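You operate a simulated robot arm through the tools that you are given. There is no shell and no other tool. Be economical: measure what you need, move in short steps, check, and stop when the job is done.

The job below is to be done with a simulated robot arm. You get a single attempt, and the scene is never put back.

## Task
Move the mirror to mark 2, lock it there and tilt it forward.
Fine: free the mirror lever first; tilt it to its stop.

It is judged by the outcome, as a careful person would: the job done as asked, and still so three seconds after it is handed in. It fails if anything else is knocked over, pushed out of place, dropped, spilled or broken.

## Robot
A 7-joint arm with a two-finger parallel gripper, fixed in place. Base frame: the origin is at the foot of the arm, x ahead of it, y to its left, z up. Units: mm, rad, N and s.
With the tool pointing down near the work surface it reaches from about 360 to 780 mm from the base axis. Its first joint turns from -2.897 to 2.897 rad. Payload 3.91 kg.
The TCP is the grasp point between the finger pads, 30 mm short of the fingertips. In the tool frame z runs along the fingers and y along their closing line. The gripper opens to 110 mm. The fingers are 20 mm wide and 10 mm thick; the gripper's body (48 by 112 mm) begins 55 mm behind the TCP.
Orientation is that of the tool frame in the base frame, as a unit quaternion [w, x, y, z]. With the fingers straight down and closing along the base's y, the tool's x points along the base's -x, its y along +y and its z along -z.

## Interface
- The arm moves only by the tool step_arm. Its argument "commands" is a list of rows, each a list of 6 numbers: the shift along the tool's x, y, z in mm, then the turn, a rotation vector about the tool's x, y, z in rad. In form: [[tx, ty, tz, ax, ay, az], ...]. A call has 1 to 12 rows; each row is the pose to reach, as a shift and turn from the pose commanded when the call began, along the tool's axes at that moment. "claw" is the finger opening in mm, from 0 to 110, set as the call begins (left out, the last holds). Each row takes 0.2 s and may step no farther than 50 mm and 0.15 rad from the row before; otherwise, or with a gripper value out of range, the whole call is refused. A pose out of reach is approached as far as the arm can. The call stops where the force on the tool passes 90 N (or 10 N more than at its start, if that is more) or the arm is blocked; 0.2 s more then pass. The fingers move at their own pace (about 153 mm/s each) and stop on an object; they squeeze with about 41 N. The grip force told is the motor's: it shows also when the fingers shut on nothing. Time passes only in rows, and 0.2 s behind the last, so rows that repeat a pose let the fingers close. It gives the time, the measured TCP pose, the force on the tool (base axes), the opening and the grip force at its end, in the units of the frame above (readings bear some noise).
- Cameras (640 x 400 px; columns grow to the right, rows downward): "scene" is fixed at [27.3, -650, 1839.7]; the picture's right is [0.96, -0.27, 0.00], its down [-0.14, -0.51, -0.85] and it looks along [0.23, 0.82, -0.53] (base axes); focal length 327 px, centre (320, 200). "wrist" rides on the gripper at [-36, 0, -57] in the tool frame; the picture's right is [0.00, -1.00, 0.00], its down [0.97, 0.00, -0.24] and it looks along [0.24, 0.00, 0.97] (tool axes); focal length 218 px, centre (320, 200). There is no depth. A picture from a camera that has moved, and an enlarged one, comes with that camera's place and axes in the base frame and with its lens. The place of the scene camera against the robot may be out by one fixed shift of up to 25 mm in any direction.
- get_image(camera): a new picture of that camera. It takes no simulated time.
- slide_trunk(by): slides the trunk up (or, below 0, down) by that many mm; the arm rides with it, the base frame stays. It gives what a move gives, with no picture.
- inspect(camera, box): a new picture of the part [left, top, right, bottom] of that camera's present view, enlarged. It takes no simulated time.
- job_done(): hands the job in; it is judged then, once.

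Go step by step. Nothing tells you positions but the pictures and the camera data: compare them with the known pose of the tool, close in by small moves and look again before you grip or let go. The budget is 120 turns and 64 pictures, counting those below and the enlarged ones. Unless the task says otherwise, let go and move clear before handing in, and close with one line.

The tools are called after ">>>" by a JSON object that holds its "op" and its "data". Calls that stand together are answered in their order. step_arm: Moves the arm, as the interface text tells. Its arguments: {"type":"object","properties":{"commands":{"type":"array"},"claw":{"type":"number"}},"required":["commands"]} The other tools are called the same way: slide_trunk (by) slides the trunk up or down; get_image (camera) takes a picture; inspect (camera, box) takes an enlarged picture of a part of a camera's view; job_done () hands the job in.

At the start:

```text
t: 0.0
tool_pos: [350.7, 214.5, 1401.1]
orientation: [0.0, 0.0, 1.0, 0.001]
contact_force: [-0.2, 0.3, -0.3]
finger_gap: 110.1
finger_force: 0.2
trunk travel left (down, up): [-575.0, 35.0]
```

scene: 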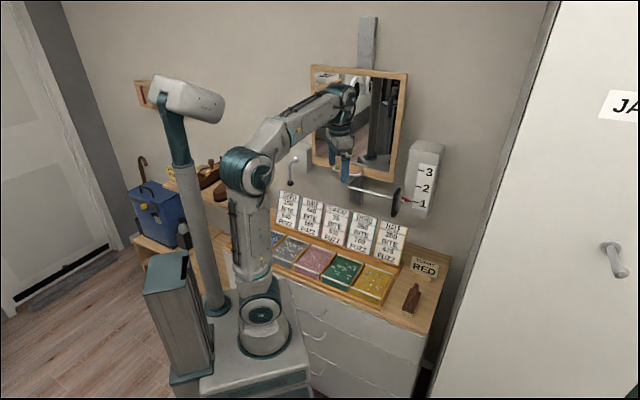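
wrist: 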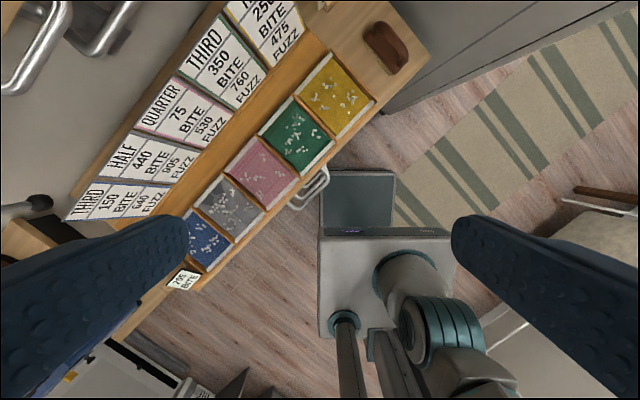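

I see a wall mirror on a vertical rail, with a lever on the left, a handle bar and a scale with marks 1–3 at right. I'll look closer first.

>>> {"op": "inspect", "data": {"camera": "scene", "box": [270, 10, 450, 225]}}

>>> {"op": "inspect", "data": {"camera": "scene", "box": [320, 140, 450, 221]}}

>>> {"op": "inspect", "data": {"camera": "scene", "box": [110, 70, 330, 210]}}

```text
1.86 times, centred on (360, 118) of scene
camera zoom: at [27.3, -650.0, 1839.7], right [0.96, -0.27, 0.0], down [-0.14, -0.51, -0.85], along [0.23, 0.82, -0.53], focal length 608 px, centre (246, 354)
```

zoom: 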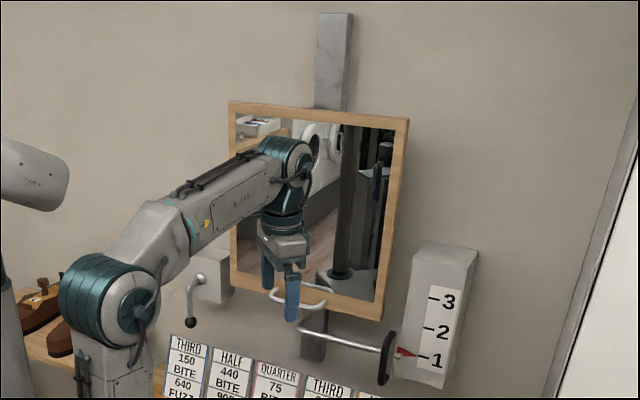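

```text
4.92 times, centred on (385, 180) of scene
camera zoom: at [27.3, -650.0, 1839.7], right [0.96, -0.27, 0.0], down [-0.14, -0.51, -0.85], along [0.23, 0.82, -0.53], focal length 1610 px, centre (0, 296)
```

zoom: 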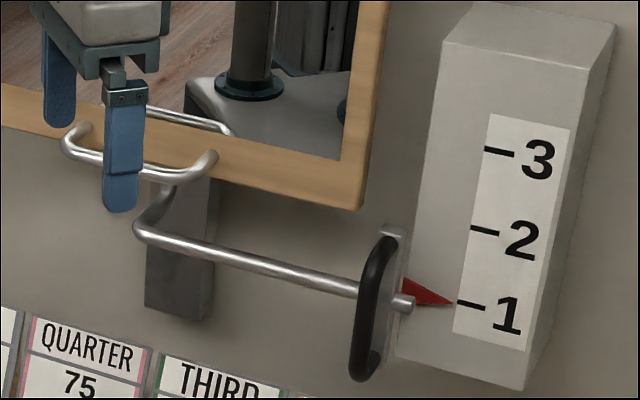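

```text
2.86 times, centred on (220, 140) of scene
camera zoom: at [27.3, -650.0, 1839.7], right [0.96, -0.27, 0.0], down [-0.14, -0.51, -0.85], along [0.23, 0.82, -0.53], focal length 934 px, centre (606, 371)
```

zoom: 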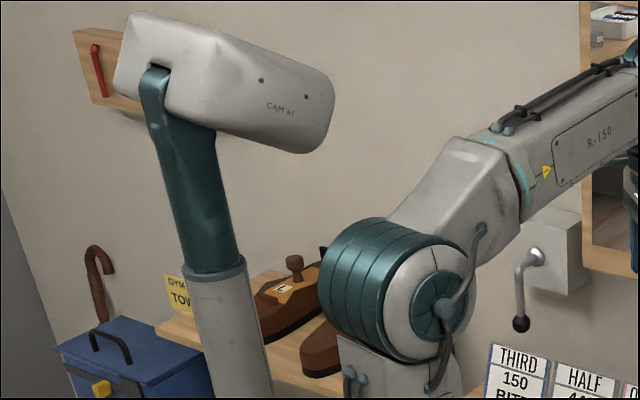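

The lever knob triangulates to about (275, 782, 1037), and the wall seems to run diagonally ahead-left. I'll turn the tool to look horizontally at the wall to measure it all.

>>> {"op": "step_arm", "data": {"commands": [[0, 0, 0, -0.051, -0.1235, -0.051], [0, 0, 0, -0.102, -0.247, -0.102], [0, 0, 0, -0.1535, -0.3705, -0.1535], [0, 0, 0, -0.205, -0.494, -0.205], [0, 0, 0, -0.256, -0.6175, -0.256], [0, 0, 0, -0.307, -0.741, -0.307], [0, 0, 0, -0.358, -0.8645, -0.358], [0, 0, 0, -0.409, -0.988, -0.409], [0, 0, 0, -0.46, -1.1115, -0.46], [0, 0, 0, -0.512, -1.235, -0.512], [0, 0, 0, -0.563, -1.3585, -0.563], [0, 0, 0, -0.614, -1.482, -0.614]]}}

>>> {"op": "get_image", "data": {"camera": "wrist"}}

>>> {"op": "get_image", "data": {"camera": "scene"}}

```text
t: 2.6
tool_pos: [351.5, 213.6, 1402.1]
orientation: [0.654, -0.27, 0.653, 0.271]
contact_force: [0.1, 0.4, 0.3]
finger_gap: 110.0
finger_force: 0.1
trunk travel left (down, up): [-575.0, 35.0]
```

```text
58 pictures are left
camera wrist: at [311.1, 174.0, 1437.9], right [0.71, -0.71, 0.0], down [-0.17, -0.17, -0.97], along [0.69, 0.69, -0.24], focal length 218 px, centre (320, 200)
```

wrist: 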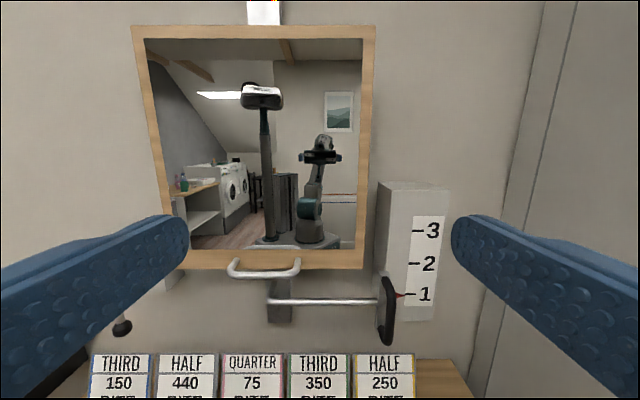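

```text
57 pictures are left
```

scene: 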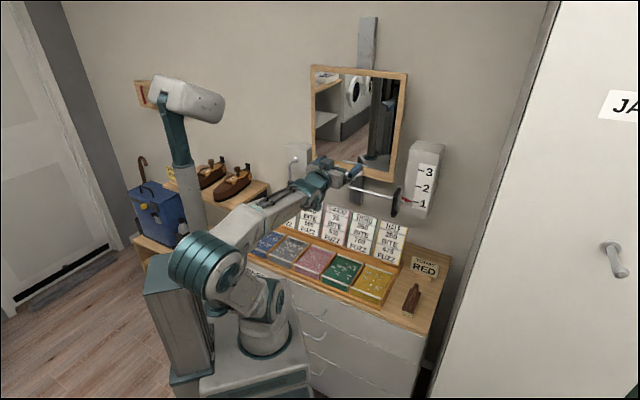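

The wall faces along (0.71, 0.71) squarely. I'll zoom into the lever, pull handle and grip.

>>> {"op": "inspect", "data": {"camera": "wrist", "box": [80, 230, 240, 350]}}

>>> {"op": "inspect", "data": {"camera": "wrist", "box": [220, 200, 450, 350]}}

>>> {"op": "inspect", "data": {"camera": "scene", "box": [270, 130, 360, 210]}}

>>> {"op": "inspect", "data": {"camera": "scene", "box": [340, 140, 450, 225]}}

```text
3.33 times, centred on (160, 290) of wrist
camera zoom: at [311.1, 174.0, 1437.9], right [0.71, -0.71, 0.0], down [-0.17, -0.17, -0.97], along [0.69, 0.69, -0.24], focal length 728 px, centre (853, -100)
```

zoom: 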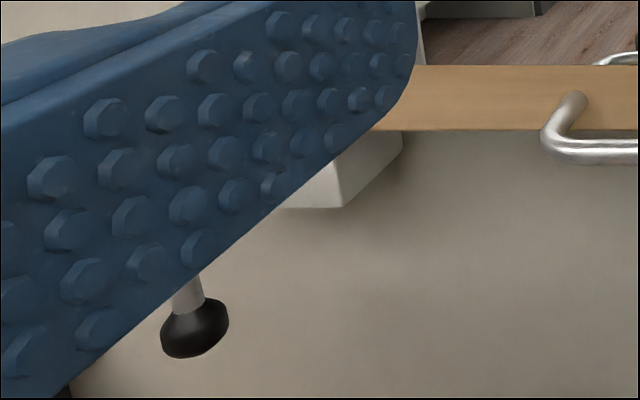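

```text
2.67 times, centred on (335, 275) of wrist
camera zoom: at [311.1, 174.0, 1437.9], right [0.71, -0.71, 0.0], down [-0.17, -0.17, -0.97], along [0.69, 0.69, -0.24], focal length 582 px, centre (280, 0)
```

zoom: 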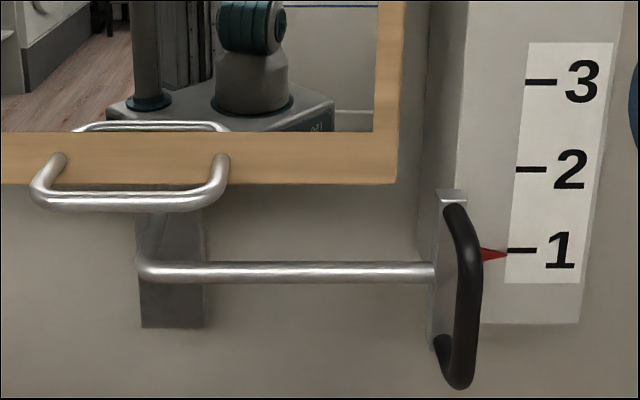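

```text
5.00 times, centred on (315, 170) of scene
camera zoom: at [27.3, -650.0, 1839.7], right [0.96, -0.27, 0.0], down [-0.14, -0.51, -0.85], along [0.23, 0.82, -0.53], focal length 1635 px, centre (345, 350)
```

zoom: 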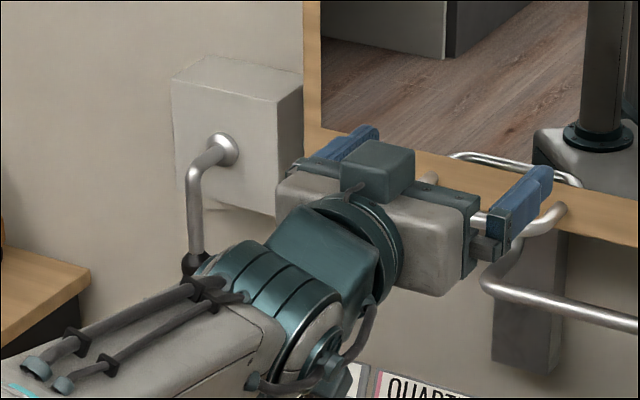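

```text
4.71 times, centred on (395, 182) of scene
camera zoom: at [27.3, -650.0, 1839.7], right [0.96, -0.27, 0.0], down [-0.14, -0.51, -0.85], along [0.23, 0.82, -0.53], focal length 1539 px, centre (-33, 282)
```

zoom: 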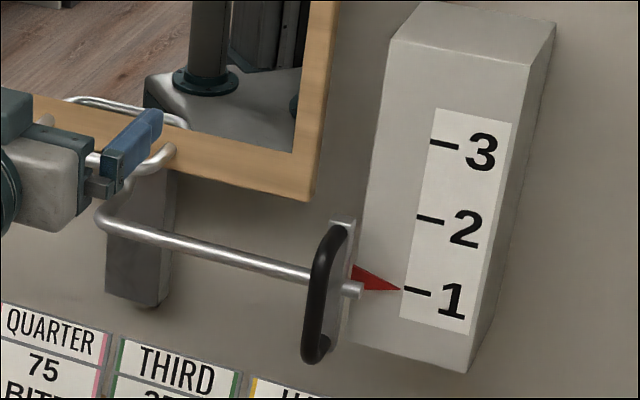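

The lever hub is on the wall box left of the mirror, its arm hanging down with a black knob. I'll lower the trunk and shift left to look straight at it.

>>> {"op": "slide_trunk", "data": {"by": -200}}

>>> {"op": "step_arm", "data": {"commands": [[0, 50, 0, 0, 0, 0], [0, 100, 0, 0, 0, 0], [0, 150, 0, 0, 0, 0], [0, 200, 0, 0, 0, 0], [0, 250, 0, 0, 0, 0], [0, 300, 0, 0, 0, 0], [0, 350, 0, 0, 0, 0], [0, 400, 0, 0, 0, 0]], "claw": 60}}

>>> {"op": "get_image", "data": {"camera": "wrist"}}

```text
t: 4.8
tool_pos: [351.5, 213.5, 1201.9]
orientation: [0.653, -0.27, 0.653, 0.271]
contact_force: [0.4, 0.0, 0.2]
finger_gap: 110.0
finger_force: 0.0
trunk travel left (down, up): [-375.0, 235.0]
```

```text
t: 5.7
tool_pos: [167.9, 380.4, 1173.6]
orientation: [0.573, -0.355, 0.65, 0.351]
contact_force: [0.7, -0.9, 0.4]
finger_gap: 60.2
finger_force: 0.1
trunk travel left (down, up): [-375.0, 235.0]
stopped in row 4: the arm was blocked; the commanded pose is now the measured one
```

```text
52 pictures are left
camera wrist: at [142.6, 333.5, 1213.9], right [0.86, -0.5, -0.05], down [-0.21, -0.26, -0.94], along [0.46, 0.82, -0.33], focal length 218 px, centre (320, 200)
```

wrist: 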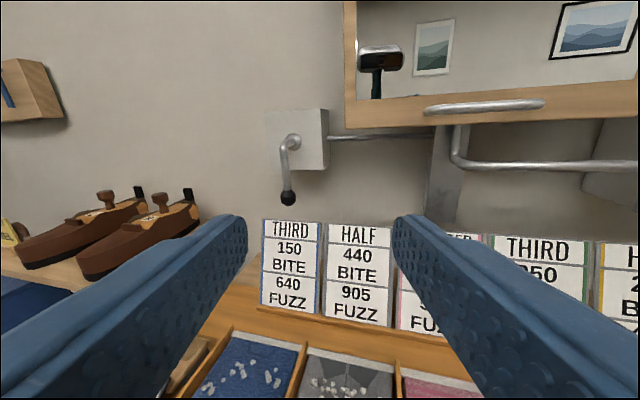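

The arm hit a joint limit while folded, but the view is good: knob near (287, 720, 1080), pivot near z 1178. I'll move forward and restore the square orientation.

>>> {"op": "step_arm", "data": {"commands": [[1.3, 0.5, 36, 0.052, -0.021, -0.007], [2.6, 1, 72, 0.105, -0.042, -0.014], [4, 1.6, 108, 0.157, -0.062, -0.021], [5.4, 2.2, 144, 0.21, -0.083, -0.028], [6.7, 2.7, 180, 0.262, -0.104, -0.035]]}}

>>> {"op": "get_image", "data": {"camera": "wrist"}}

```text
t: 6.6
tool_pos: [215.7, 438.4, 1165.8]
orientation: [0.62, -0.283, 0.658, 0.32]
contact_force: [-0.4, -0.6, 0.3]
finger_gap: 59.9
finger_force: 0.1
trunk travel left (down, up): [-375.0, 235.0]
stopped in row 4: the arm was blocked; the commanded pose is now the measured one
```

```text
51 pictures are left
camera wrist: at [181.5, 394.6, 1203.3], right [0.77, -0.63, -0.07], down [-0.22, -0.16, -0.96], along [0.6, 0.76, -0.26], focal length 218 px, centre (320, 200)
```

wrist: 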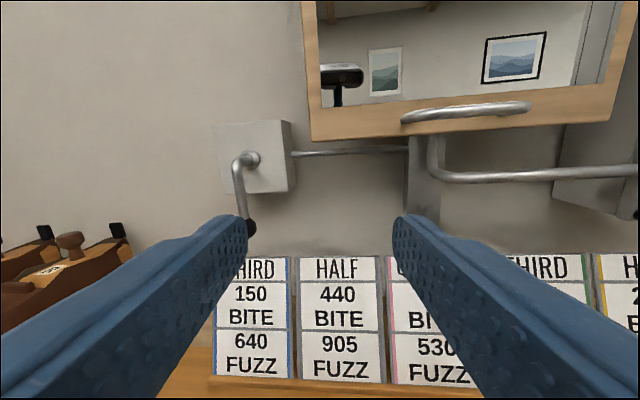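

The arm was blocked again; I'll check its posture from the scene camera.

>>> {"op": "get_image", "data": {"camera": "scene"}}

```text
50 pictures are left
```

scene: 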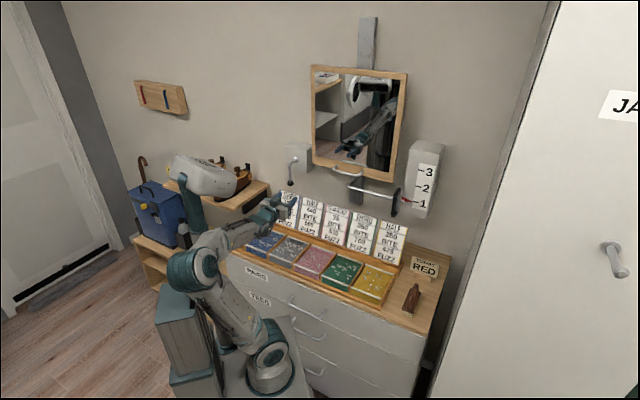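

The elbow is folded far back near the head pole. I'll shift right and forward so it unfolds, then approach the lever extended.

>>> {"op": "step_arm", "data": {"commands": [[0, -40, 10, 0, 0, 0], [0, -80, 20, 0, 0, 0], [0, -120, 40, 0, 0, 0], [0, -150, 70, 0, 0, 0], [0, -150, 110, 0, 0, 0]]}}

```text
t: 7.8
tool_pos: [400.0, 431.7, 1153.1]
orientation: [0.62, -0.284, 0.657, 0.322]
contact_force: [0.5, 0.6, 0.3]
finger_gap: 60.0
finger_force: 0.0
trunk travel left (down, up): [-375.0, 235.0]
```

>>> {"op": "step_arm", "data": {"commands": [[11, 44, 4, 0.025, -0.007, -0.017], [22, 87, 9, 0.05, -0.014, -0.034], [33, 130, 13, 0.075, -0.021, -0.051], [45, 174, 18, 0.101, -0.028, -0.068]]}}

>>> {"op": "get_image", "data": {"camera": "wrist"}}

```text
t: 8.8
tool_pos: [272.2, 555.9, 1122.8]
orientation: [0.653, -0.272, 0.653, 0.271]
contact_force: [0.2, 0.5, -0.1]
finger_gap: 60.0
finger_force: 0.1
trunk travel left (down, up): [-375.0, 235.0]
```

```text
49 pictures are left
camera wrist: at [232.8, 516.7, 1157.6], right [0.71, -0.71, 0.0], down [-0.17, -0.17, -0.97], along [0.69, 0.69, -0.24], focal length 218 px, centre (320, 200)
```

wrist: 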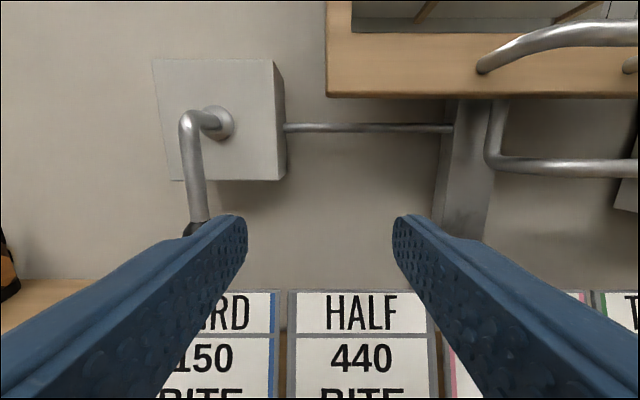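

Lever measured: pivot (a −304, z 1181 in wall coordinates), rod standing ~720 mm along the wall normal, knob at z ~1080. I'll line up in front of the rod just above the knob.

>>> {"op": "step_arm", "data": {"commands": [[5, 37, 0, 0, 0, 0], [10, 74, 0, 0, 0, 0], [15, 109, 0, 0, 0, 0], [15, 109, 40, 0, 0, 0]]}}

>>> {"op": "get_image", "data": {"camera": "wrist"}}

```text
t: 9.8
tool_pos: [226.4, 661.3, 1106.7]
orientation: [0.653, -0.271, 0.653, 0.271]
contact_force: [-0.5, -0.3, -0.3]
finger_gap: 60.1
finger_force: 0.1
trunk travel left (down, up): [-375.0, 235.0]
```

```text
48 pictures are left
camera wrist: at [184.4, 621.0, 1142.1], right [0.71, -0.71, 0.0], down [-0.17, -0.17, -0.97], along [0.69, 0.69, -0.24], focal length 218 px, centre (320, 200)
```

wrist: 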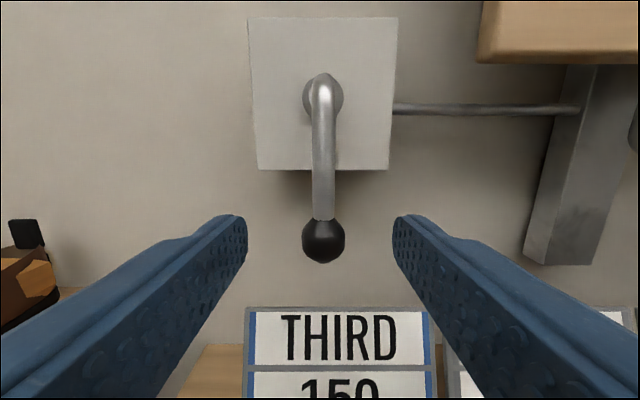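

The rod and knob are centred between the fingers. I advance so the pads straddle the rod and close.

>>> {"op": "step_arm", "data": {"commands": [[0, 0, 45, 0, 0, 0], [0, 0, 86, 0, 0, 0], [0, 0, 86, 0, 0, 0]]}}

>>> {"op": "step_arm", "data": {"commands": [[0, 0, 0, 0, 0, 0], [0, 0, 0, 0, 0, 0], [0, 0, 0, 0, 0, 0]], "claw": 8}}

>>> {"op": "get_image", "data": {"camera": "wrist"}}

```text
t: 10.6
tool_pos: [286.8, 721.5, 1107.2]
orientation: [0.654, -0.269, 0.653, 0.269]
contact_force: [-0.3, 1.0, 0.3]
finger_gap: 59.9
finger_force: 0.1
trunk travel left (down, up): [-375.0, 235.0]
```

```text
t: 11.4
tool_pos: [287.0, 719.7, 1107.3]
orientation: [0.654, -0.269, 0.653, 0.27]
contact_force: [0.7, -7.0, -2.4]
finger_gap: 14.3
finger_force: 45.3
trunk travel left (down, up): [-375.0, 235.0]
```

```text
47 pictures are left
camera wrist: at [246.2, 680.7, 1142.7], right [0.71, -0.71, 0.0], down [-0.17, -0.17, -0.97], along [0.69, 0.69, -0.24], focal length 218 px, centre (320, 200)
```

wrist: 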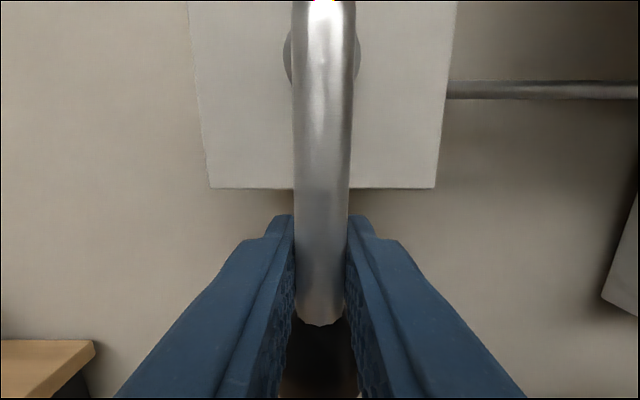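

Gripped on the rod (14 mm). I'll feel for the free direction with a small arc turn to the left.

>>> {"op": "step_arm", "data": {"commands": [[-0.1, 3.7, 0, 0, 0, 0.05], [-0.4, 7.4, 0, 0, 0, 0.1], [-0.8, 11, 0, 0, 0, 0.15]]}}

```text
t: 12.2
tool_pos: [280.1, 728.1, 1107.1]
orientation: [0.632, -0.219, 0.672, 0.317]
contact_force: [2.5, -11.2, -5.4]
finger_gap: 14.4
finger_force: 44.8
trunk travel left (down, up): [-375.0, 235.0]
```

>>> {"op": "step_arm", "data": {"commands": [[-0.7, 10.3, 0, 0, 0, 0.14], [-2.9, 20.4, 0, 0, 0, 0.28], [-6.4, 30.2, 0, 0, 0, 0.42], [-11.3, 39.3, 0, 0, 0, 0.56]]}}

>>> {"op": "get_image", "data": {"camera": "wrist"}}

```text
t: 13.2
tool_pos: [254.2, 754.9, 1125.6]
orientation: [0.519, -0.025, 0.706, 0.481]
contact_force: [4.7, -14.4, -4.3]
finger_gap: 14.6
finger_force: 45.2
trunk travel left (down, up): [-375.0, 235.0]
```

```text
46 pictures are left
camera wrist: at [228.7, 698.2, 1152.8], right [0.53, -0.53, -0.65], down [-0.62, 0.28, -0.73], along [0.58, 0.8, -0.18], focal length 218 px, centre (320, 200)
```

wrist: 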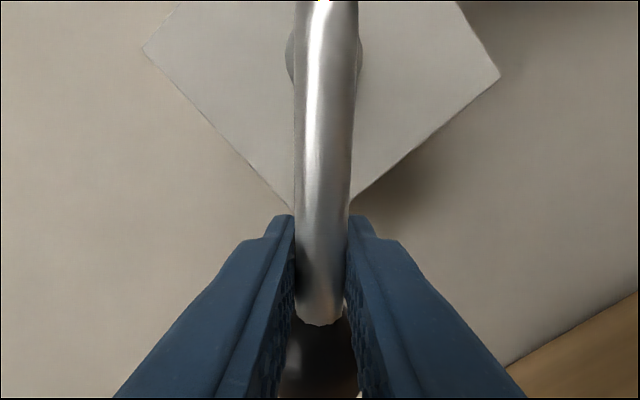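

The lever turns smoothly (about 40° now). I continue toward 90° left, watching force.

>>> {"op": "step_arm", "data": {"commands": [[-0.7, 10.3, 0, 0, 0, 0.14], [-2.9, 20.4, 0, 0, 0, 0.28], [-6.4, 30.2, 0, 0, 0, 0.42], [-11.3, 39.3, 0, 0, 0, 0.56]]}}

```text
t: 14.2
tool_pos: [237.3, 769.4, 1159.1]
orientation: [0.365, 0.172, 0.686, 0.606]
contact_force: [6.1, -17.6, -6.9]
finger_gap: 14.4
finger_force: 44.9
trunk travel left (down, up): [-375.0, 235.0]
```

>>> {"op": "step_arm", "data": {"commands": [[-0.7, 10.3, 0, 0, 0, 0.14], [-3.3, 21.9, 0, 0, 0, 0.3], [-4.5, 25.4, 0, 0, 0, 0.35]]}}

>>> {"op": "get_image", "data": {"camera": "wrist"}}

>>> {"op": "get_image", "data": {"camera": "scene"}}

```text
refused: row 2 steps farther than a row can; nothing moved
```

```text
45 pictures are left
camera wrist: at [221.3, 705.7, 1170.4], right [0.21, -0.21, -0.96], down [-0.82, 0.49, -0.28], along [0.53, 0.85, -0.07], focal length 218 px, centre (320, 200)
```

wrist: 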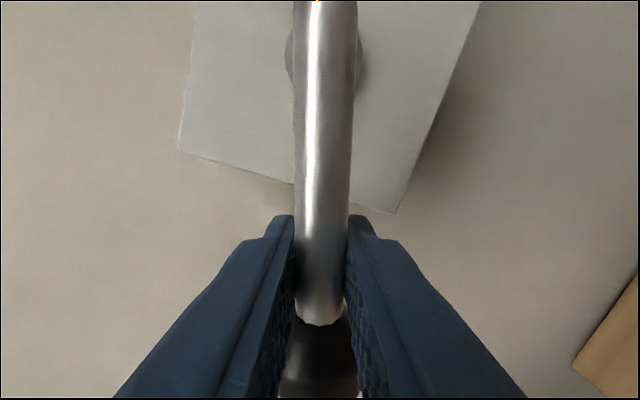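

```text
44 pictures are left
```

scene: 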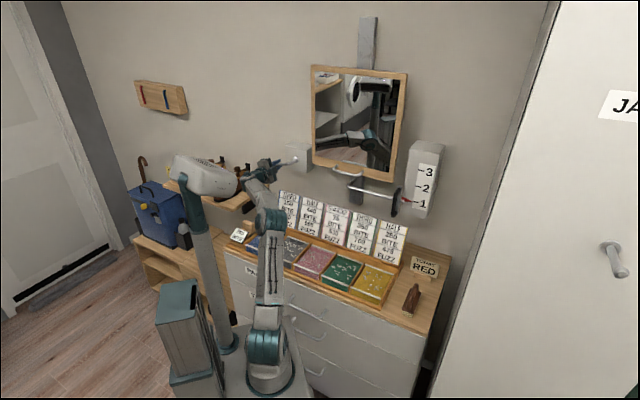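

>>> {"op": "step_arm", "data": {"commands": [[-0.7, 10.3, 0, 0, 0, 0.14], [-2.9, 20.4, 0, 0, 0, 0.28], [-4.9, 26.5, 0, 0, 0, 0.365]]}}

```text
t: 15.0
tool_pos: [235.1, 773.2, 1181.3]
orientation: [0.251, 0.295, 0.645, 0.659]
contact_force: [5.9, -38.9, -31.8]
finger_gap: 15.4
finger_force: 44.6
trunk travel left (down, up): [-375.0, 235.0]
```

Force rose as the lever reached horizontal — its stop. I'll back off slightly, open and retreat.

>>> {"op": "step_arm", "data": {"commands": [[0, -3, 0, 0, 0, -0.04], [0, -3, 0, 0, 0, -0.04]]}}

>>> {"op": "step_arm", "data": {"commands": [[0, 0, 0, 0, 0, 0], [0, 0, 0, 0, 0, 0], [0, 0, -40, 0, 0, 0], [0, 0, -80, 0, 0, 0], [0, 0, -120, 0, 0, 0]], "claw": 60}}

>>> {"op": "get_image", "data": {"camera": "wrist"}}

```text
t: 15.6
tool_pos: [234.7, 773.6, 1180.9]
orientation: [0.262, 0.279, 0.65, 0.656]
contact_force: [7.4, -33.6, -31.8]
finger_gap: 14.3
finger_force: 44.9
trunk travel left (down, up): [-375.0, 235.0]
```

```text
t: 16.8
tool_pos: [146.2, 688.9, 1183.4]
orientation: [0.263, 0.278, 0.65, 0.657]
contact_force: [-0.4, -0.3, 0.1]
finger_gap: 60.0
finger_force: 0.1
trunk travel left (down, up): [-375.0, 235.0]
```

```text
43 pictures are left
camera wrist: at [131.3, 623.5, 1181.7], right [-0.02, 0.02, -1.0], down [-0.86, 0.52, 0.02], along [0.52, 0.86, 0.01], focal length 218 px, centre (320, 200)
```

wrist: 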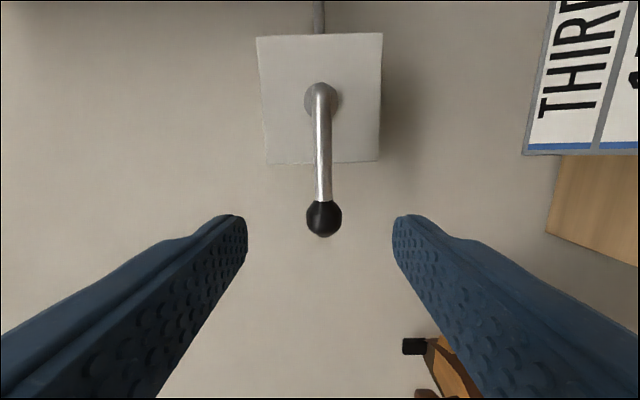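

The lever stays horizontal, presumably free. I'll roll back upright and move right, clear of the mirror, to view the black grip.

>>> {"op": "step_arm", "data": {"commands": [[-30, 0, -20, 0, 0, -0.139], [-70, 0, -30, 0, 0, -0.278], [-110, 0, -30, 0, 0, -0.417], [-150, 0, -30, 0, 0, -0.556], [-190, 0, -30, 0, 0, -0.695], [-230, 0, -30, 0, 0, -0.834], [-270, 0, -30, 0, 0, -0.973], [-310, 0, -30, 0, 0, -1.112], [-350, 0, -30, 0, 0, -1.251], [-390, 0, -30, 0, 0, -1.39], [-430, 0, -30, 0, 0, -1.53], [-470, 0, -30, 0, 0, -1.53]], "claw": 70}}

>>> {"op": "get_image", "data": {"camera": "wrist"}}

```text
t: 19.4
tool_pos: [458.4, 334.0, 1171.1]
orientation: [0.644, -0.249, 0.661, 0.292]
contact_force: [-0.3, 0.0, -0.3]
finger_gap: 69.9
finger_force: 0.0
trunk travel left (down, up): [-375.0, 235.0]
```

```text
42 pictures are left
camera wrist: at [419.5, 293.7, 1206.5], right [0.71, -0.71, -0.06], down [-0.21, -0.12, -0.97], along [0.68, 0.7, -0.24], focal length 218 px, centre (320, 200)
```

wrist: 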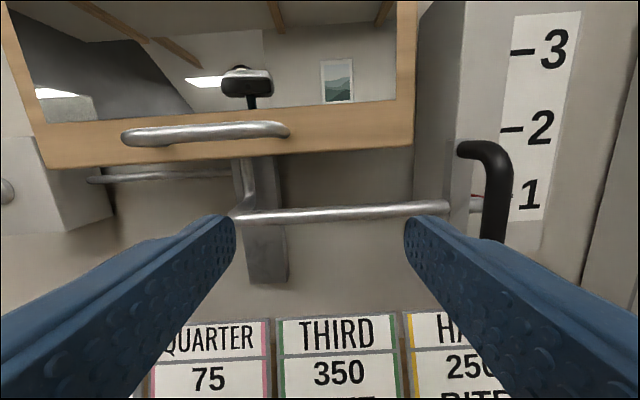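

The grip's front bar triangulates to a≈223, n≈673, z≈1155. I'll line up in front and correct the small roll.

>>> {"op": "step_arm", "data": {"commands": [[2, -45, 0, 0, 0, -0.02], [5, -91, 0, 0, 0, -0.04], [7.4, -136, 10, 0, 0, -0.064], [7.4, -136, 45, 0, 0, -0.064]]}}

>>> {"op": "get_image", "data": {"camera": "wrist"}}

```text
t: 20.4
tool_pos: [587.1, 272.3, 1153.4]
orientation: [0.653, -0.27, 0.653, 0.271]
contact_force: [1.0, -0.1, -0.7]
finger_gap: 70.1
finger_force: 0.0
trunk travel left (down, up): [-375.0, 235.0]
```

```text
41 pictures are left
camera wrist: at [546.4, 232.8, 1188.8], right [0.71, -0.71, 0.0], down [-0.17, -0.17, -0.97], along [0.69, 0.69, -0.24], focal length 218 px, centre (320, 200)
```

wrist: 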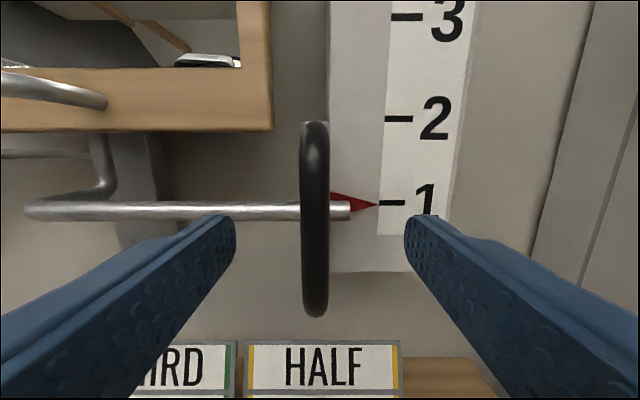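

The bar is centred between the fingers; pointer is at mark 1 and mark 2 lies about 70 mm higher. I advance and close on the bar.

>>> {"op": "step_arm", "data": {"commands": [[0, 2, 30, 0, 0, 0], [0, 2, 58, 0, 0, 0], [0, 2, 58, 0, 0, 0]]}}

>>> {"op": "step_arm", "data": {"commands": [[0, 0, 0, 0, 0, 0], [0, 0, 0, 0, 0, 0], [0, 0, 0, 0, 0, 0]], "claw": 8}}

>>> {"op": "step_arm", "data": {"commands": [[-5, 0, 0, 0, 0, 0], [-10, 0, 0, 0, 0, 0], [-15, 0, 0, 0, 0, 0]]}}

>>> {"op": "get_image", "data": {"camera": "wrist"}}

```text
t: 21.2
tool_pos: [626.7, 313.9, 1153.1]
orientation: [0.654, -0.269, 0.653, 0.271]
contact_force: [0.0, 0.4, -0.3]
finger_gap: 69.8
finger_force: 0.2
trunk travel left (down, up): [-375.0, 235.0]
```

```text
t: 22.0
tool_pos: [626.8, 314.3, 1153.3]
orientation: [0.653, -0.271, 0.653, 0.271]
contact_force: [-2.5, 1.7, -0.3]
finger_gap: 15.8
finger_force: 45.2
trunk travel left (down, up): [-375.0, 235.0]
```

```text
t: 22.8
tool_pos: [626.0, 315.0, 1167.6]
orientation: [0.653, -0.27, 0.654, 0.27]
contact_force: [-2.8, 2.9, -5.2]
finger_gap: 15.6
finger_force: 45.2
trunk travel left (down, up): [-375.0, 235.0]
```

```text
40 pictures are left
camera wrist: at [585.4, 275.8, 1204.4], right [0.71, -0.71, 0.0], down [-0.17, -0.17, -0.97], along [0.69, 0.69, -0.24], focal length 218 px, centre (320, 200)
```

wrist: 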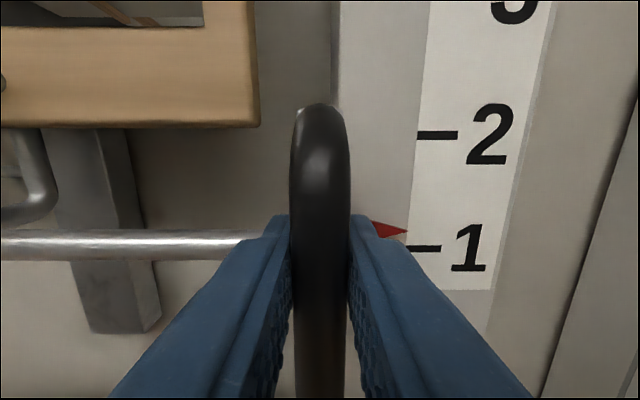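

The mirror assembly moves freely with little force. I continue up and check against mark 2.

>>> {"op": "step_arm", "data": {"commands": [[-10, 0, 0, 0, 0, 0], [-20, 0, 0, 0, 0, 0], [-30, 0, 0, 0, 0, 0], [-40, 0, 0, 0, 0, 0], [-50, 0, 0, 0, 0, 0], [-50, 0, 0, 0, 0, 0]]}}

>>> {"op": "inspect", "data": {"camera": "wrist", "box": [340, 160, 500, 260]}}

>>> {"op": "inspect", "data": {"camera": "scene", "box": [300, 60, 450, 220]}}

```text
t: 24.2
tool_pos: [625.9, 313.8, 1220.4]
orientation: [0.654, -0.27, 0.653, 0.271]
contact_force: [0.3, 5.9, -3.2]
finger_gap: 15.7
finger_force: 45.4
trunk travel left (down, up): [-375.0, 235.0]
```

```text
4.00 times, centred on (420, 210) of wrist
camera zoom: at [585.4, 275.7, 1256.0], right [0.71, -0.71, 0.0], down [-0.17, -0.17, -0.97], along [0.69, 0.69, -0.24], focal length 873 px, centre (-80, 160)
```

zoom: 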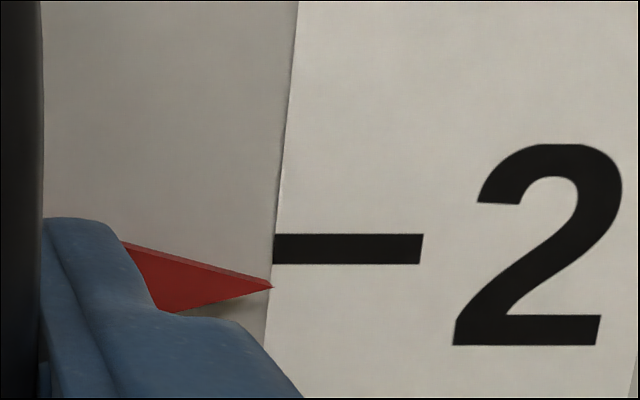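

```text
2.50 times, centred on (375, 140) of scene
camera zoom: at [27.3, -650.0, 1839.7], right [0.96, -0.27, 0.0], down [-0.14, -0.51, -0.85], along [0.23, 0.82, -0.53], focal length 818 px, centre (182, 350)
```

zoom: 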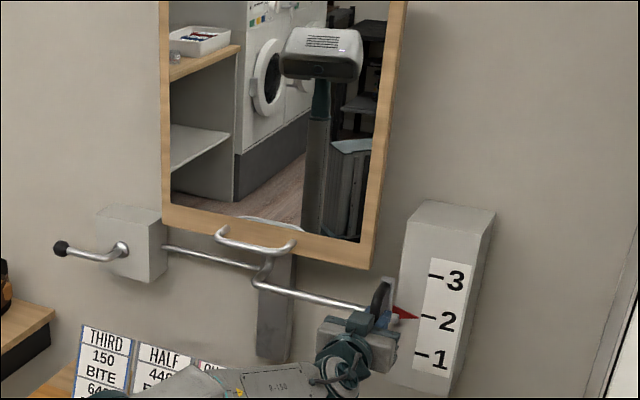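

The pointer is ~3.5 mm low after allowing for parallax. I'll raise by that and re-check.

>>> {"op": "step_arm", "data": {"commands": [[-2, 0, 0, 0, 0, 0], [-3.5, 0, 0, 0, 0, 0], [-3.5, 0, 0, 0, 0, 0], [-3.5, 0, 0, 0, 0, 0]]}}

>>> {"op": "inspect", "data": {"camera": "wrist", "box": [340, 160, 500, 260]}}

```text
t: 25.2
tool_pos: [625.1, 315.9, 1223.4]
orientation: [0.653, -0.271, 0.653, 0.271]
contact_force: [1.8, 8.4, -2.3]
finger_gap: 15.7
finger_force: 44.7
trunk travel left (down, up): [-375.0, 235.0]
```

```text
4.00 times, centred on (420, 210) of wrist
camera zoom: at [585.4, 275.7, 1259.2], right [0.71, -0.71, 0.0], down [-0.17, -0.17, -0.97], along [0.69, 0.69, -0.24], focal length 873 px, centre (-80, 160)
```

zoom: 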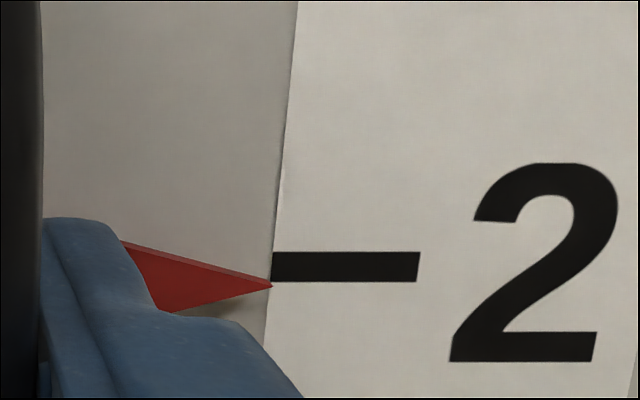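

Apparent offset now roughly equals the parallax. I'll open the fingers only slightly to see whether it stays.

>>> {"op": "step_arm", "data": {"commands": [[0, 0, 0, 0, 0, 0], [0, 0, 0, 0, 0, 0]], "claw": 40}}

>>> {"op": "inspect", "data": {"camera": "wrist", "box": [300, 160, 500, 285]}}

```text
t: 25.8
tool_pos: [625.5, 314.4, 1223.3]
orientation: [0.654, -0.27, 0.653, 0.271]
contact_force: [0.5, 0.5, 0.2]
finger_gap: 39.7
finger_force: 0.1
trunk travel left (down, up): [-375.0, 235.0]
```

```text
3.20 times, centred on (400, 222) of wrist
camera zoom: at [585.2, 274.6, 1259.6], right [0.71, -0.71, 0.0], down [-0.17, -0.17, -0.97], along [0.69, 0.69, -0.24], focal length 698 px, centre (64, 128)
```

zoom: 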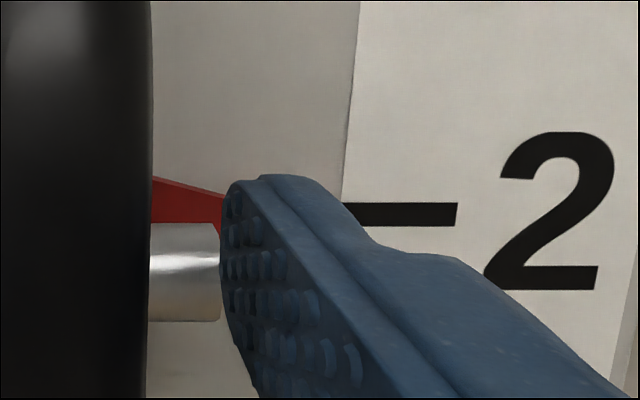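

It stays put. I retreat and view the pointer from its own height to check without parallax.

>>> {"op": "step_arm", "data": {"commands": [[0, 0, -35, 0, 0, 0], [0, 0, -70, 0, 0, 0], [25, 0, -70, 0, 0, 0], [47, -10, -70, 0, 0, 0]], "claw": 70}}

>>> {"op": "inspect", "data": {"camera": "wrist", "box": [280, 80, 440, 200]}}

```text
t: 26.8
tool_pos: [583.3, 257.6, 1175.5]
orientation: [0.653, -0.271, 0.653, 0.271]
contact_force: [-0.1, -0.2, -0.3]
finger_gap: 70.0
finger_force: 0.0
trunk travel left (down, up): [-375.0, 235.0]
```

```text
3.33 times, centred on (360, 140) of wrist
camera zoom: at [542.5, 218.1, 1211.9], right [0.71, -0.71, 0.0], down [-0.17, -0.17, -0.97], along [0.69, 0.69, -0.24], focal length 728 px, centre (187, 400)
```

zoom: 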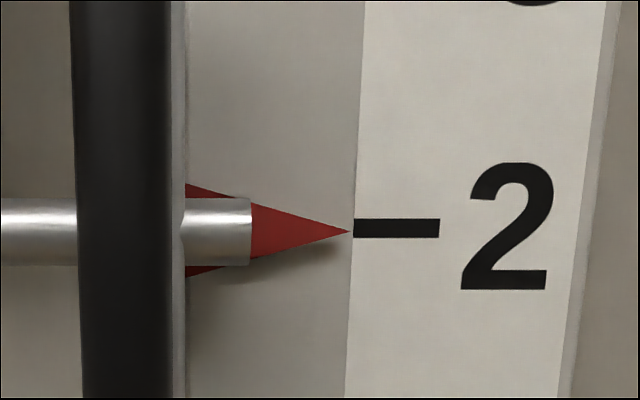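

Level view: the pointer is on mark 2 within about 1 mm. Now back to the lever to lock it.

>>> {"op": "step_arm", "data": {"commands": [[0, 45, -20, 0, 0, 0], [0, 90, -35, 0, 0, 0], [0, 140, -35, 0, 0, 0], [0, 190, -35, 0, 0, 0], [0, 240, -35, 0, 0, 0], [0, 290, -35, 0, 0, 0]]}}

>>> {"op": "step_arm", "data": {"commands": [[-1, 28, 0, 0, 0, 0.14], [-1, 57, 0, 0, 0, 0.28], [-2, 86, 0, 0, 0, 0.42], [-3, 115, 0, 0, 0, 0.56], [-4, 145, 0, 0, 0, 0.7], [-5, 175, 0, 0, 0, 0.84], [-6, 205, 0, 0, 0, 0.98], [-6, 235, 0, 0, 0, 1.12], [-6, 265, 0, 0, 0, 1.26], [-6, 295, 10, 0, 0, 1.4], [-6, 325, 20, 0, 0, 1.54]]}}

>>> {"op": "get_image", "data": {"camera": "wrist"}}

```text
t: 28.2
tool_pos: [355.1, 440.0, 1177.1]
orientation: [0.654, -0.271, 0.653, 0.271]
contact_force: [0.4, -1.0, -0.6]
finger_gap: 70.3
finger_force: 0.1
trunk travel left (down, up): [-375.0, 235.0]
```

```text
t: 30.6
tool_pos: [139.0, 680.9, 1181.4]
orientation: [0.281, 0.262, 0.656, 0.65]
contact_force: [-0.2, 0.5, -0.1]
finger_gap: 70.3
finger_force: 0.1
trunk travel left (down, up): [-375.0, 235.0]
```

```text
34 pictures are left
camera wrist: at [122.6, 616.8, 1183.4], right [0.02, -0.02, -1.0], down [-0.86, 0.52, -0.03], along [0.52, 0.86, -0.01], focal length 218 px, centre (320, 200)
```

wrist: 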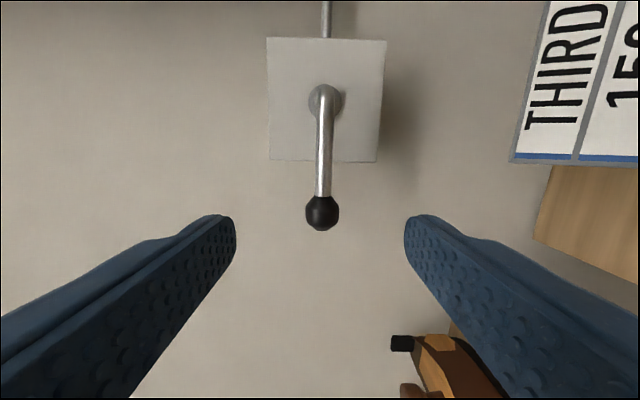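

Aligned again. I advance, grip the lever rod, and swing it back down.

>>> {"op": "step_arm", "data": {"commands": [[-3, 0, 45, 0, 0, 0], [-3, 0, 90, 0, 0, 0], [-3, 0, 134, 0, 0, 0], [-3, 0, 134, 0, 0, 0]]}}

>>> {"op": "step_arm", "data": {"commands": [[0, 0, 0, 0, 0, 0], [0, 0, 0, 0, 0, 0], [0, 0, 0, 0, 0, 0]], "claw": 8}}

>>> {"op": "step_arm", "data": {"commands": [[-0.7, -10.3, 0, 0, 0, -0.14], [-2.9, -20.4, 0, 0, 0, -0.28], [-6.4, -30.2, 0, 0, 0, -0.42], [-11.3, -39.3, 0, 0, 0, -0.56], [-17.4, -47.7, 0, 0, 0, -0.7], [-24.6, -55.1, 0, 0, 0, -0.84]]}}

```text
t: 31.6
tool_pos: [236.3, 775.2, 1182.8]
orientation: [0.28, 0.26, 0.657, 0.65]
contact_force: [-1.0, 0.6, -0.6]
finger_gap: 70.1
finger_force: 0.0
trunk travel left (down, up): [-375.0, 235.0]
```

```text
t: 32.4
tool_pos: [235.1, 775.4, 1181.1]
orientation: [0.28, 0.261, 0.658, 0.648]
contact_force: [-1.1, -7.5, -16.9]
finger_gap: 16.1
finger_force: 8.3
trunk travel left (down, up): [-375.0, 235.0]
```

```text
t: 33.8
tool_pos: [254.3, 758.0, 1125.2]
orientation: [0.521, -0.031, 0.708, 0.476]
contact_force: [-4.1, -1.4, -19.1]
finger_gap: 15.4
finger_force: 45.1
trunk travel left (down, up): [-375.0, 235.0]
```

>>> {"op": "step_arm", "data": {"commands": [[-0.7, -10.3, 0, 0, 0, -0.14], [-2.9, -20.4, 0, 0, 0, -0.28], [-6.4, -30.2, 0, 0, 0, -0.42], [-11.3, -39.3, 0, 0, 0, -0.56], [-17.4, -47.7, 0, 0, 0, -0.7]]}}

>>> {"op": "step_arm", "data": {"commands": [[0, -3, 0, 0, 0, -0.04], [-0.2, -6, 0, 0, 0, -0.08]]}}

```text
t: 35.0
tool_pos: [290.7, 721.4, 1106.9]
orientation: [0.652, -0.272, 0.655, 0.269]
contact_force: [-5.9, -18.6, -33.0]
finger_gap: 14.4
finger_force: 44.8
trunk travel left (down, up): [-375.0, 235.0]
```

```text
t: 35.6
tool_pos: [290.6, 721.4, 1107.0]
orientation: [0.662, -0.299, 0.643, 0.243]
contact_force: [-4.4, -0.8, -28.5]
finger_gap: 15.5
finger_force: 45.0
trunk travel left (down, up): [-375.0, 235.0]
```

The lever is back against its lower stop (locked). Relax, release and retreat.

>>> {"op": "step_arm", "data": {"commands": [[0, 5, 0, 0, 0, 0.06], [0, 5, 0, 0, 0, 0.06]]}}

>>> {"op": "step_arm", "data": {"commands": [[0, 0, 0, 0, 0, 0], [0, 0, 0, 0, 0, 0], [0, 0, -45, 0, 0, 0], [0, 0, -90, 0, 0, 0], [0, 0, -135, 0, 0, 0], [0, -45, -150, 0, 0, 0], [0, -90, -150, 0, 0, 0], [0, -135, -150, 0, 0, 0], [0, -180, -150, 0, 0, 0]], "claw": 60}}

>>> {"op": "get_image", "data": {"camera": "wrist"}}

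>>> {"op": "get_image", "data": {"camera": "scene"}}

```text
t: 36.2
tool_pos: [290.1, 721.8, 1105.4]
orientation: [0.655, -0.277, 0.653, 0.261]
contact_force: [-2.8, -16.7, -32.0]
finger_gap: 14.5
finger_force: 44.6
trunk travel left (down, up): [-375.0, 235.0]
```

```text
t: 38.2
tool_pos: [311.9, 488.4, 1114.9]
orientation: [0.656, -0.277, 0.65, 0.264]
contact_force: [-0.1, -0.5, 0.5]
finger_gap: 59.7
finger_force: 0.1
trunk travel left (down, up): [-375.0, 235.0]
```

```text
33 pictures are left
camera wrist: at [269.5, 449.9, 1150.5], right [0.71, -0.71, 0.02], down [-0.16, -0.18, -0.97], along [0.69, 0.68, -0.24], focal length 218 px, centre (320, 200)
```

wrist: 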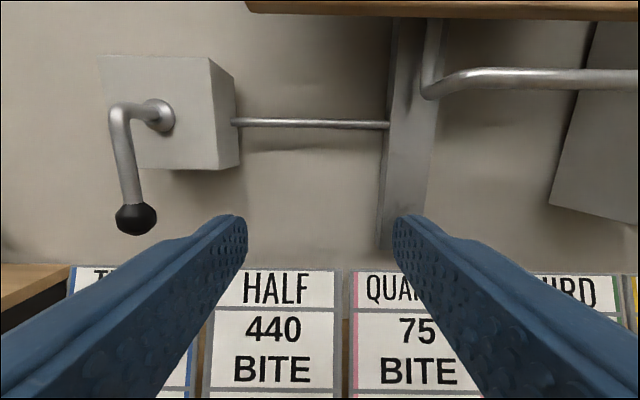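

```text
32 pictures are left
```

scene: 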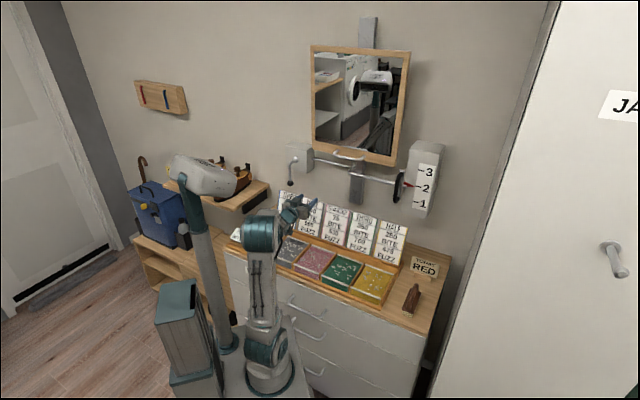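

The mirror is at mark 2 with the lever down. Next the silver handle at the mirror's bottom edge, about (a −5, n 696, z 1287); I move in front of it, rolling the gripper so the fingers close vertically.

>>> {"op": "step_arm", "data": {"commands": [[-14, -11, -2, 0, 0, 0.143], [-28, -22, -4, 0, 0, 0.286], [-42, -33, -6, 0, 0, 0.429], [-56, -44, -8, 0, 0, 0.571], [-70, -55, -10, 0, 0, 0.714], [-84, -66, -12, 0, 0, 0.857], [-98, -77, -14, 0, 0, 1.0], [-112, -88, -16, 0, 0, 1.143], [-126, -99, -18, 0, 0, 1.286], [-140, -110, -20, 0, 0, 1.429], [-154, -120, -20, 0, 0, 1.571], [-166, -120, -20, 0, 0, 1.571]]}}

>>> {"op": "get_image", "data": {"camera": "wrist"}}

```text
t: 40.8
tool_pos: [377.4, 390.8, 1283.0]
orientation: [0.276, 0.264, 0.655, 0.652]
contact_force: [-0.2, 1.0, -0.5]
finger_gap: 59.8
finger_force: 0.1
trunk travel left (down, up): [-375.0, 235.0]
```

```text
31 pictures are left
camera wrist: at [362.1, 326.3, 1283.6], right [0.01, -0.01, -1.0], down [-0.86, 0.52, -0.02], along [0.52, 0.86, 0.0], focal length 218 px, centre (320, 200)
```

wrist: 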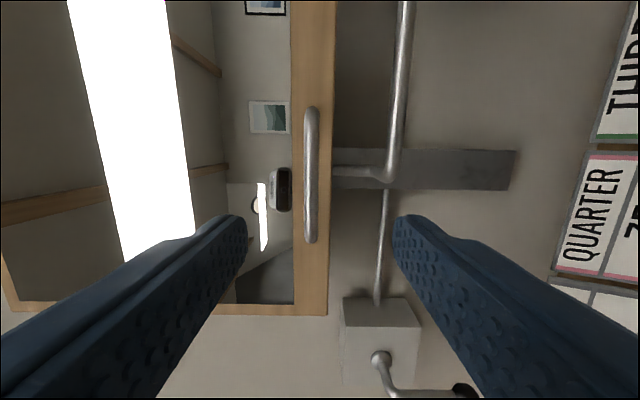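

The horizontal bar is centred between the vertically spread fingers. I advance onto it and close.

>>> {"op": "step_arm", "data": {"commands": [[-3, 8, 45, 0, 0, 0], [-3, 8, 90, 0, 0, 0], [-3, 8, 136, 0, 0, 0], [-3, 8, 136, 0, 0, 0]]}}

>>> {"op": "get_image", "data": {"camera": "wrist"}}

```text
t: 41.8
tool_pos: [476.0, 486.1, 1290.6]
orientation: [0.278, 0.264, 0.655, 0.651]
contact_force: [-0.3, 0.3, 0.4]
finger_gap: 59.8
finger_force: 0.0
trunk travel left (down, up): [-375.0, 235.0]
```

```text
30 pictures are left
camera wrist: at [460.6, 421.5, 1290.8], right [0.01, -0.01, -1.0], down [-0.86, 0.52, -0.02], along [0.52, 0.86, 0.0], focal length 218 px, centre (320, 200)
```

wrist: 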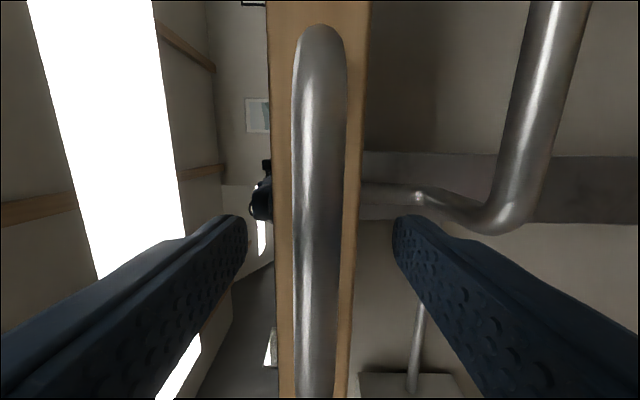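

>>> {"op": "step_arm", "data": {"commands": [[0, 0, 0, 0, 0, 0], [0, 0, 0, 0, 0, 0], [0, 0, 0, 0, 0, 0]], "claw": 8}}

>>> {"op": "step_arm", "data": {"commands": [[0, 0, -5, 0, 0, 0], [0, 0, -10, 0, 0, 0]]}}

```text
t: 42.6
tool_pos: [475.0, 485.5, 1291.2]
orientation: [0.278, 0.264, 0.654, 0.652]
contact_force: [1.9, 3.5, 6.2]
finger_gap: 12.6
finger_force: 44.7
trunk travel left (down, up): [-375.0, 235.0]
```

```text
t: 43.2
tool_pos: [475.2, 484.3, 1290.9]
orientation: [0.278, 0.266, 0.654, 0.651]
contact_force: [31.1, 29.2, 26.7]
finger_gap: 12.9
finger_force: 45.0
trunk travel left (down, up): [-375.0, 235.0]
```

Pulling meets resistance; the mirror hardly moved. I'll return and gently test pushing the bottom toward the wall (top forward).

>>> {"op": "step_arm", "data": {"commands": [[0, 0, 5, 0, 0, 0], [0, 0, 10, 0, 0, 0], [0, 0, 10, 0, 0, 0]]}}

>>> {"op": "step_arm", "data": {"commands": [[0, 0, 4, 0, 0, 0], [0, 0, 8, 0, 0, 0]]}}

```text
t: 44.0
tool_pos: [475.0, 484.4, 1290.1]
orientation: [0.277, 0.264, 0.656, 0.651]
contact_force: [0.3, -1.3, 6.0]
finger_gap: 13.0
finger_force: 45.0
trunk travel left (down, up): [-375.0, 235.0]
```

```text
t: 44.6
tool_pos: [481.0, 492.1, 1286.6]
orientation: [0.275, 0.264, 0.658, 0.649]
contact_force: [-5.7, -3.4, -16.2]
finger_gap: 12.9
finger_force: 44.8
trunk travel left (down, up): [-375.0, 235.0]
```

Pushing the bottom inward turns it freely – the mirror pivots mid-height and the top comes forward; it was against its back stop. I follow the arc in small steps.

>>> {"op": "step_arm", "data": {"commands": [[0, -2, 4, 0, 0, 0], [0, -4, 8, 0, 0, 0], [0, -5, 12, 0, 0, 0], [0, -6, 16, 0, 0, 0]]}}

>>> {"op": "get_image", "data": {"camera": "scene"}}

```text
t: 45.6
tool_pos: [494.0, 504.3, 1282.8]
orientation: [0.277, 0.264, 0.657, 0.65]
contact_force: [-6.5, -3.0, -21.1]
finger_gap: 12.7
finger_force: 45.0
trunk travel left (down, up): [-375.0, 235.0]
```

```text
29 pictures are left
```

scene: 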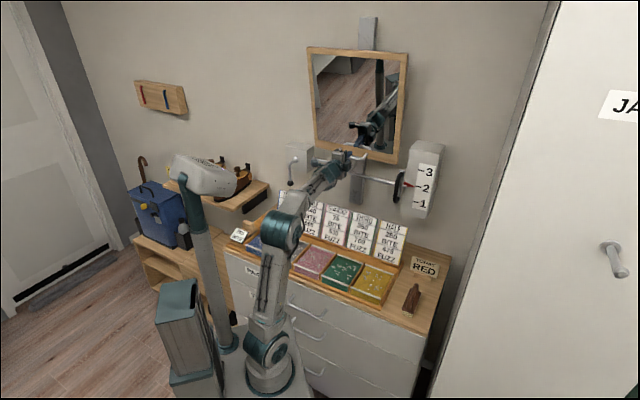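

The top is visibly coming forward and the pointer stays at 2. I continue to the stop.

>>> {"op": "step_arm", "data": {"commands": [[0, -3, 4, 0, 0, 0], [0, -5, 8, 0, 0, 0], [0, -6, 12, 0, 0, 0], [0, -7, 16, 0, 0, 0]]}}

```text
t: 46.6
tool_pos: [502.4, 513.1, 1280.1]
orientation: [0.277, 0.264, 0.654, 0.652]
contact_force: [-4.0, 1.7, 0.9]
finger_gap: 12.7
finger_force: 45.0
trunk travel left (down, up): [-375.0, 235.0]
```

>>> {"op": "step_arm", "data": {"commands": [[0, 0, 4, 0, 0, 0], [0, -1, 8, 0, 0, 0], [0, -1, 12, 0, 0, 0], [0, -1, 16, 0, 0, 0]]}}

```text
t: 47.6
tool_pos: [511.0, 521.0, 1277.8]
orientation: [0.276, 0.264, 0.655, 0.652]
contact_force: [-32.3, -27.8, -10.1]
finger_gap: 12.9
finger_force: 44.5
trunk travel left (down, up): [-375.0, 235.0]
```

Resistance of ~42 N appears. I check whether it's the stop or a finger contact.

>>> {"op": "get_image", "data": {"camera": "wrist"}}

>>> {"op": "inspect", "data": {"camera": "scene", "box": [290, 30, 450, 220]}}

```text
28 pictures are left
camera wrist: at [495.6, 456.3, 1279.6], right [0.02, -0.01, -1.0], down [-0.86, 0.52, -0.02], along [0.52, 0.86, 0.0], focal length 218 px, centre (320, 200)
```

wrist: 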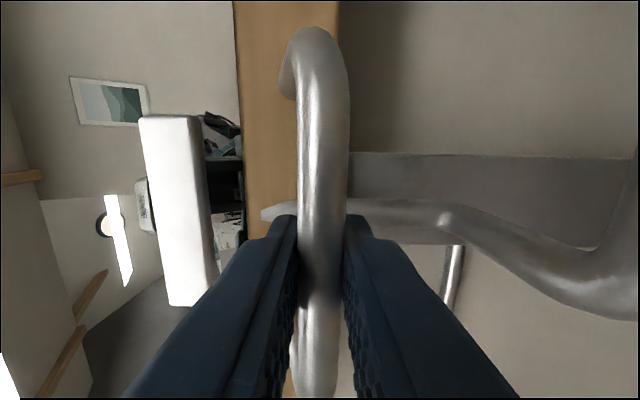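

```text
2.11 times, centred on (370, 125) of scene
camera zoom: at [27.3, -650.0, 1839.7], right [0.96, -0.27, 0.0], down [-0.14, -0.51, -0.85], along [0.23, 0.82, -0.53], focal length 688 px, centre (215, 358)
```

zoom: 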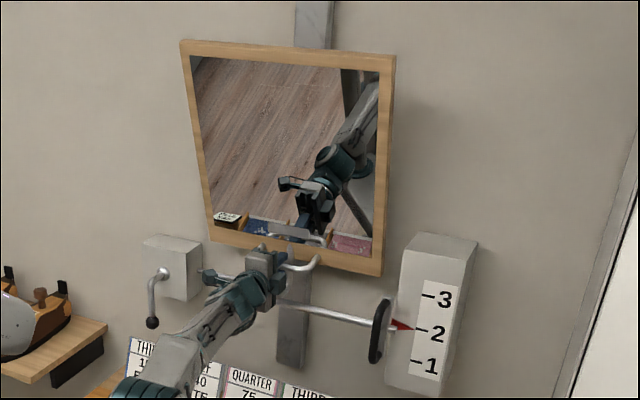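

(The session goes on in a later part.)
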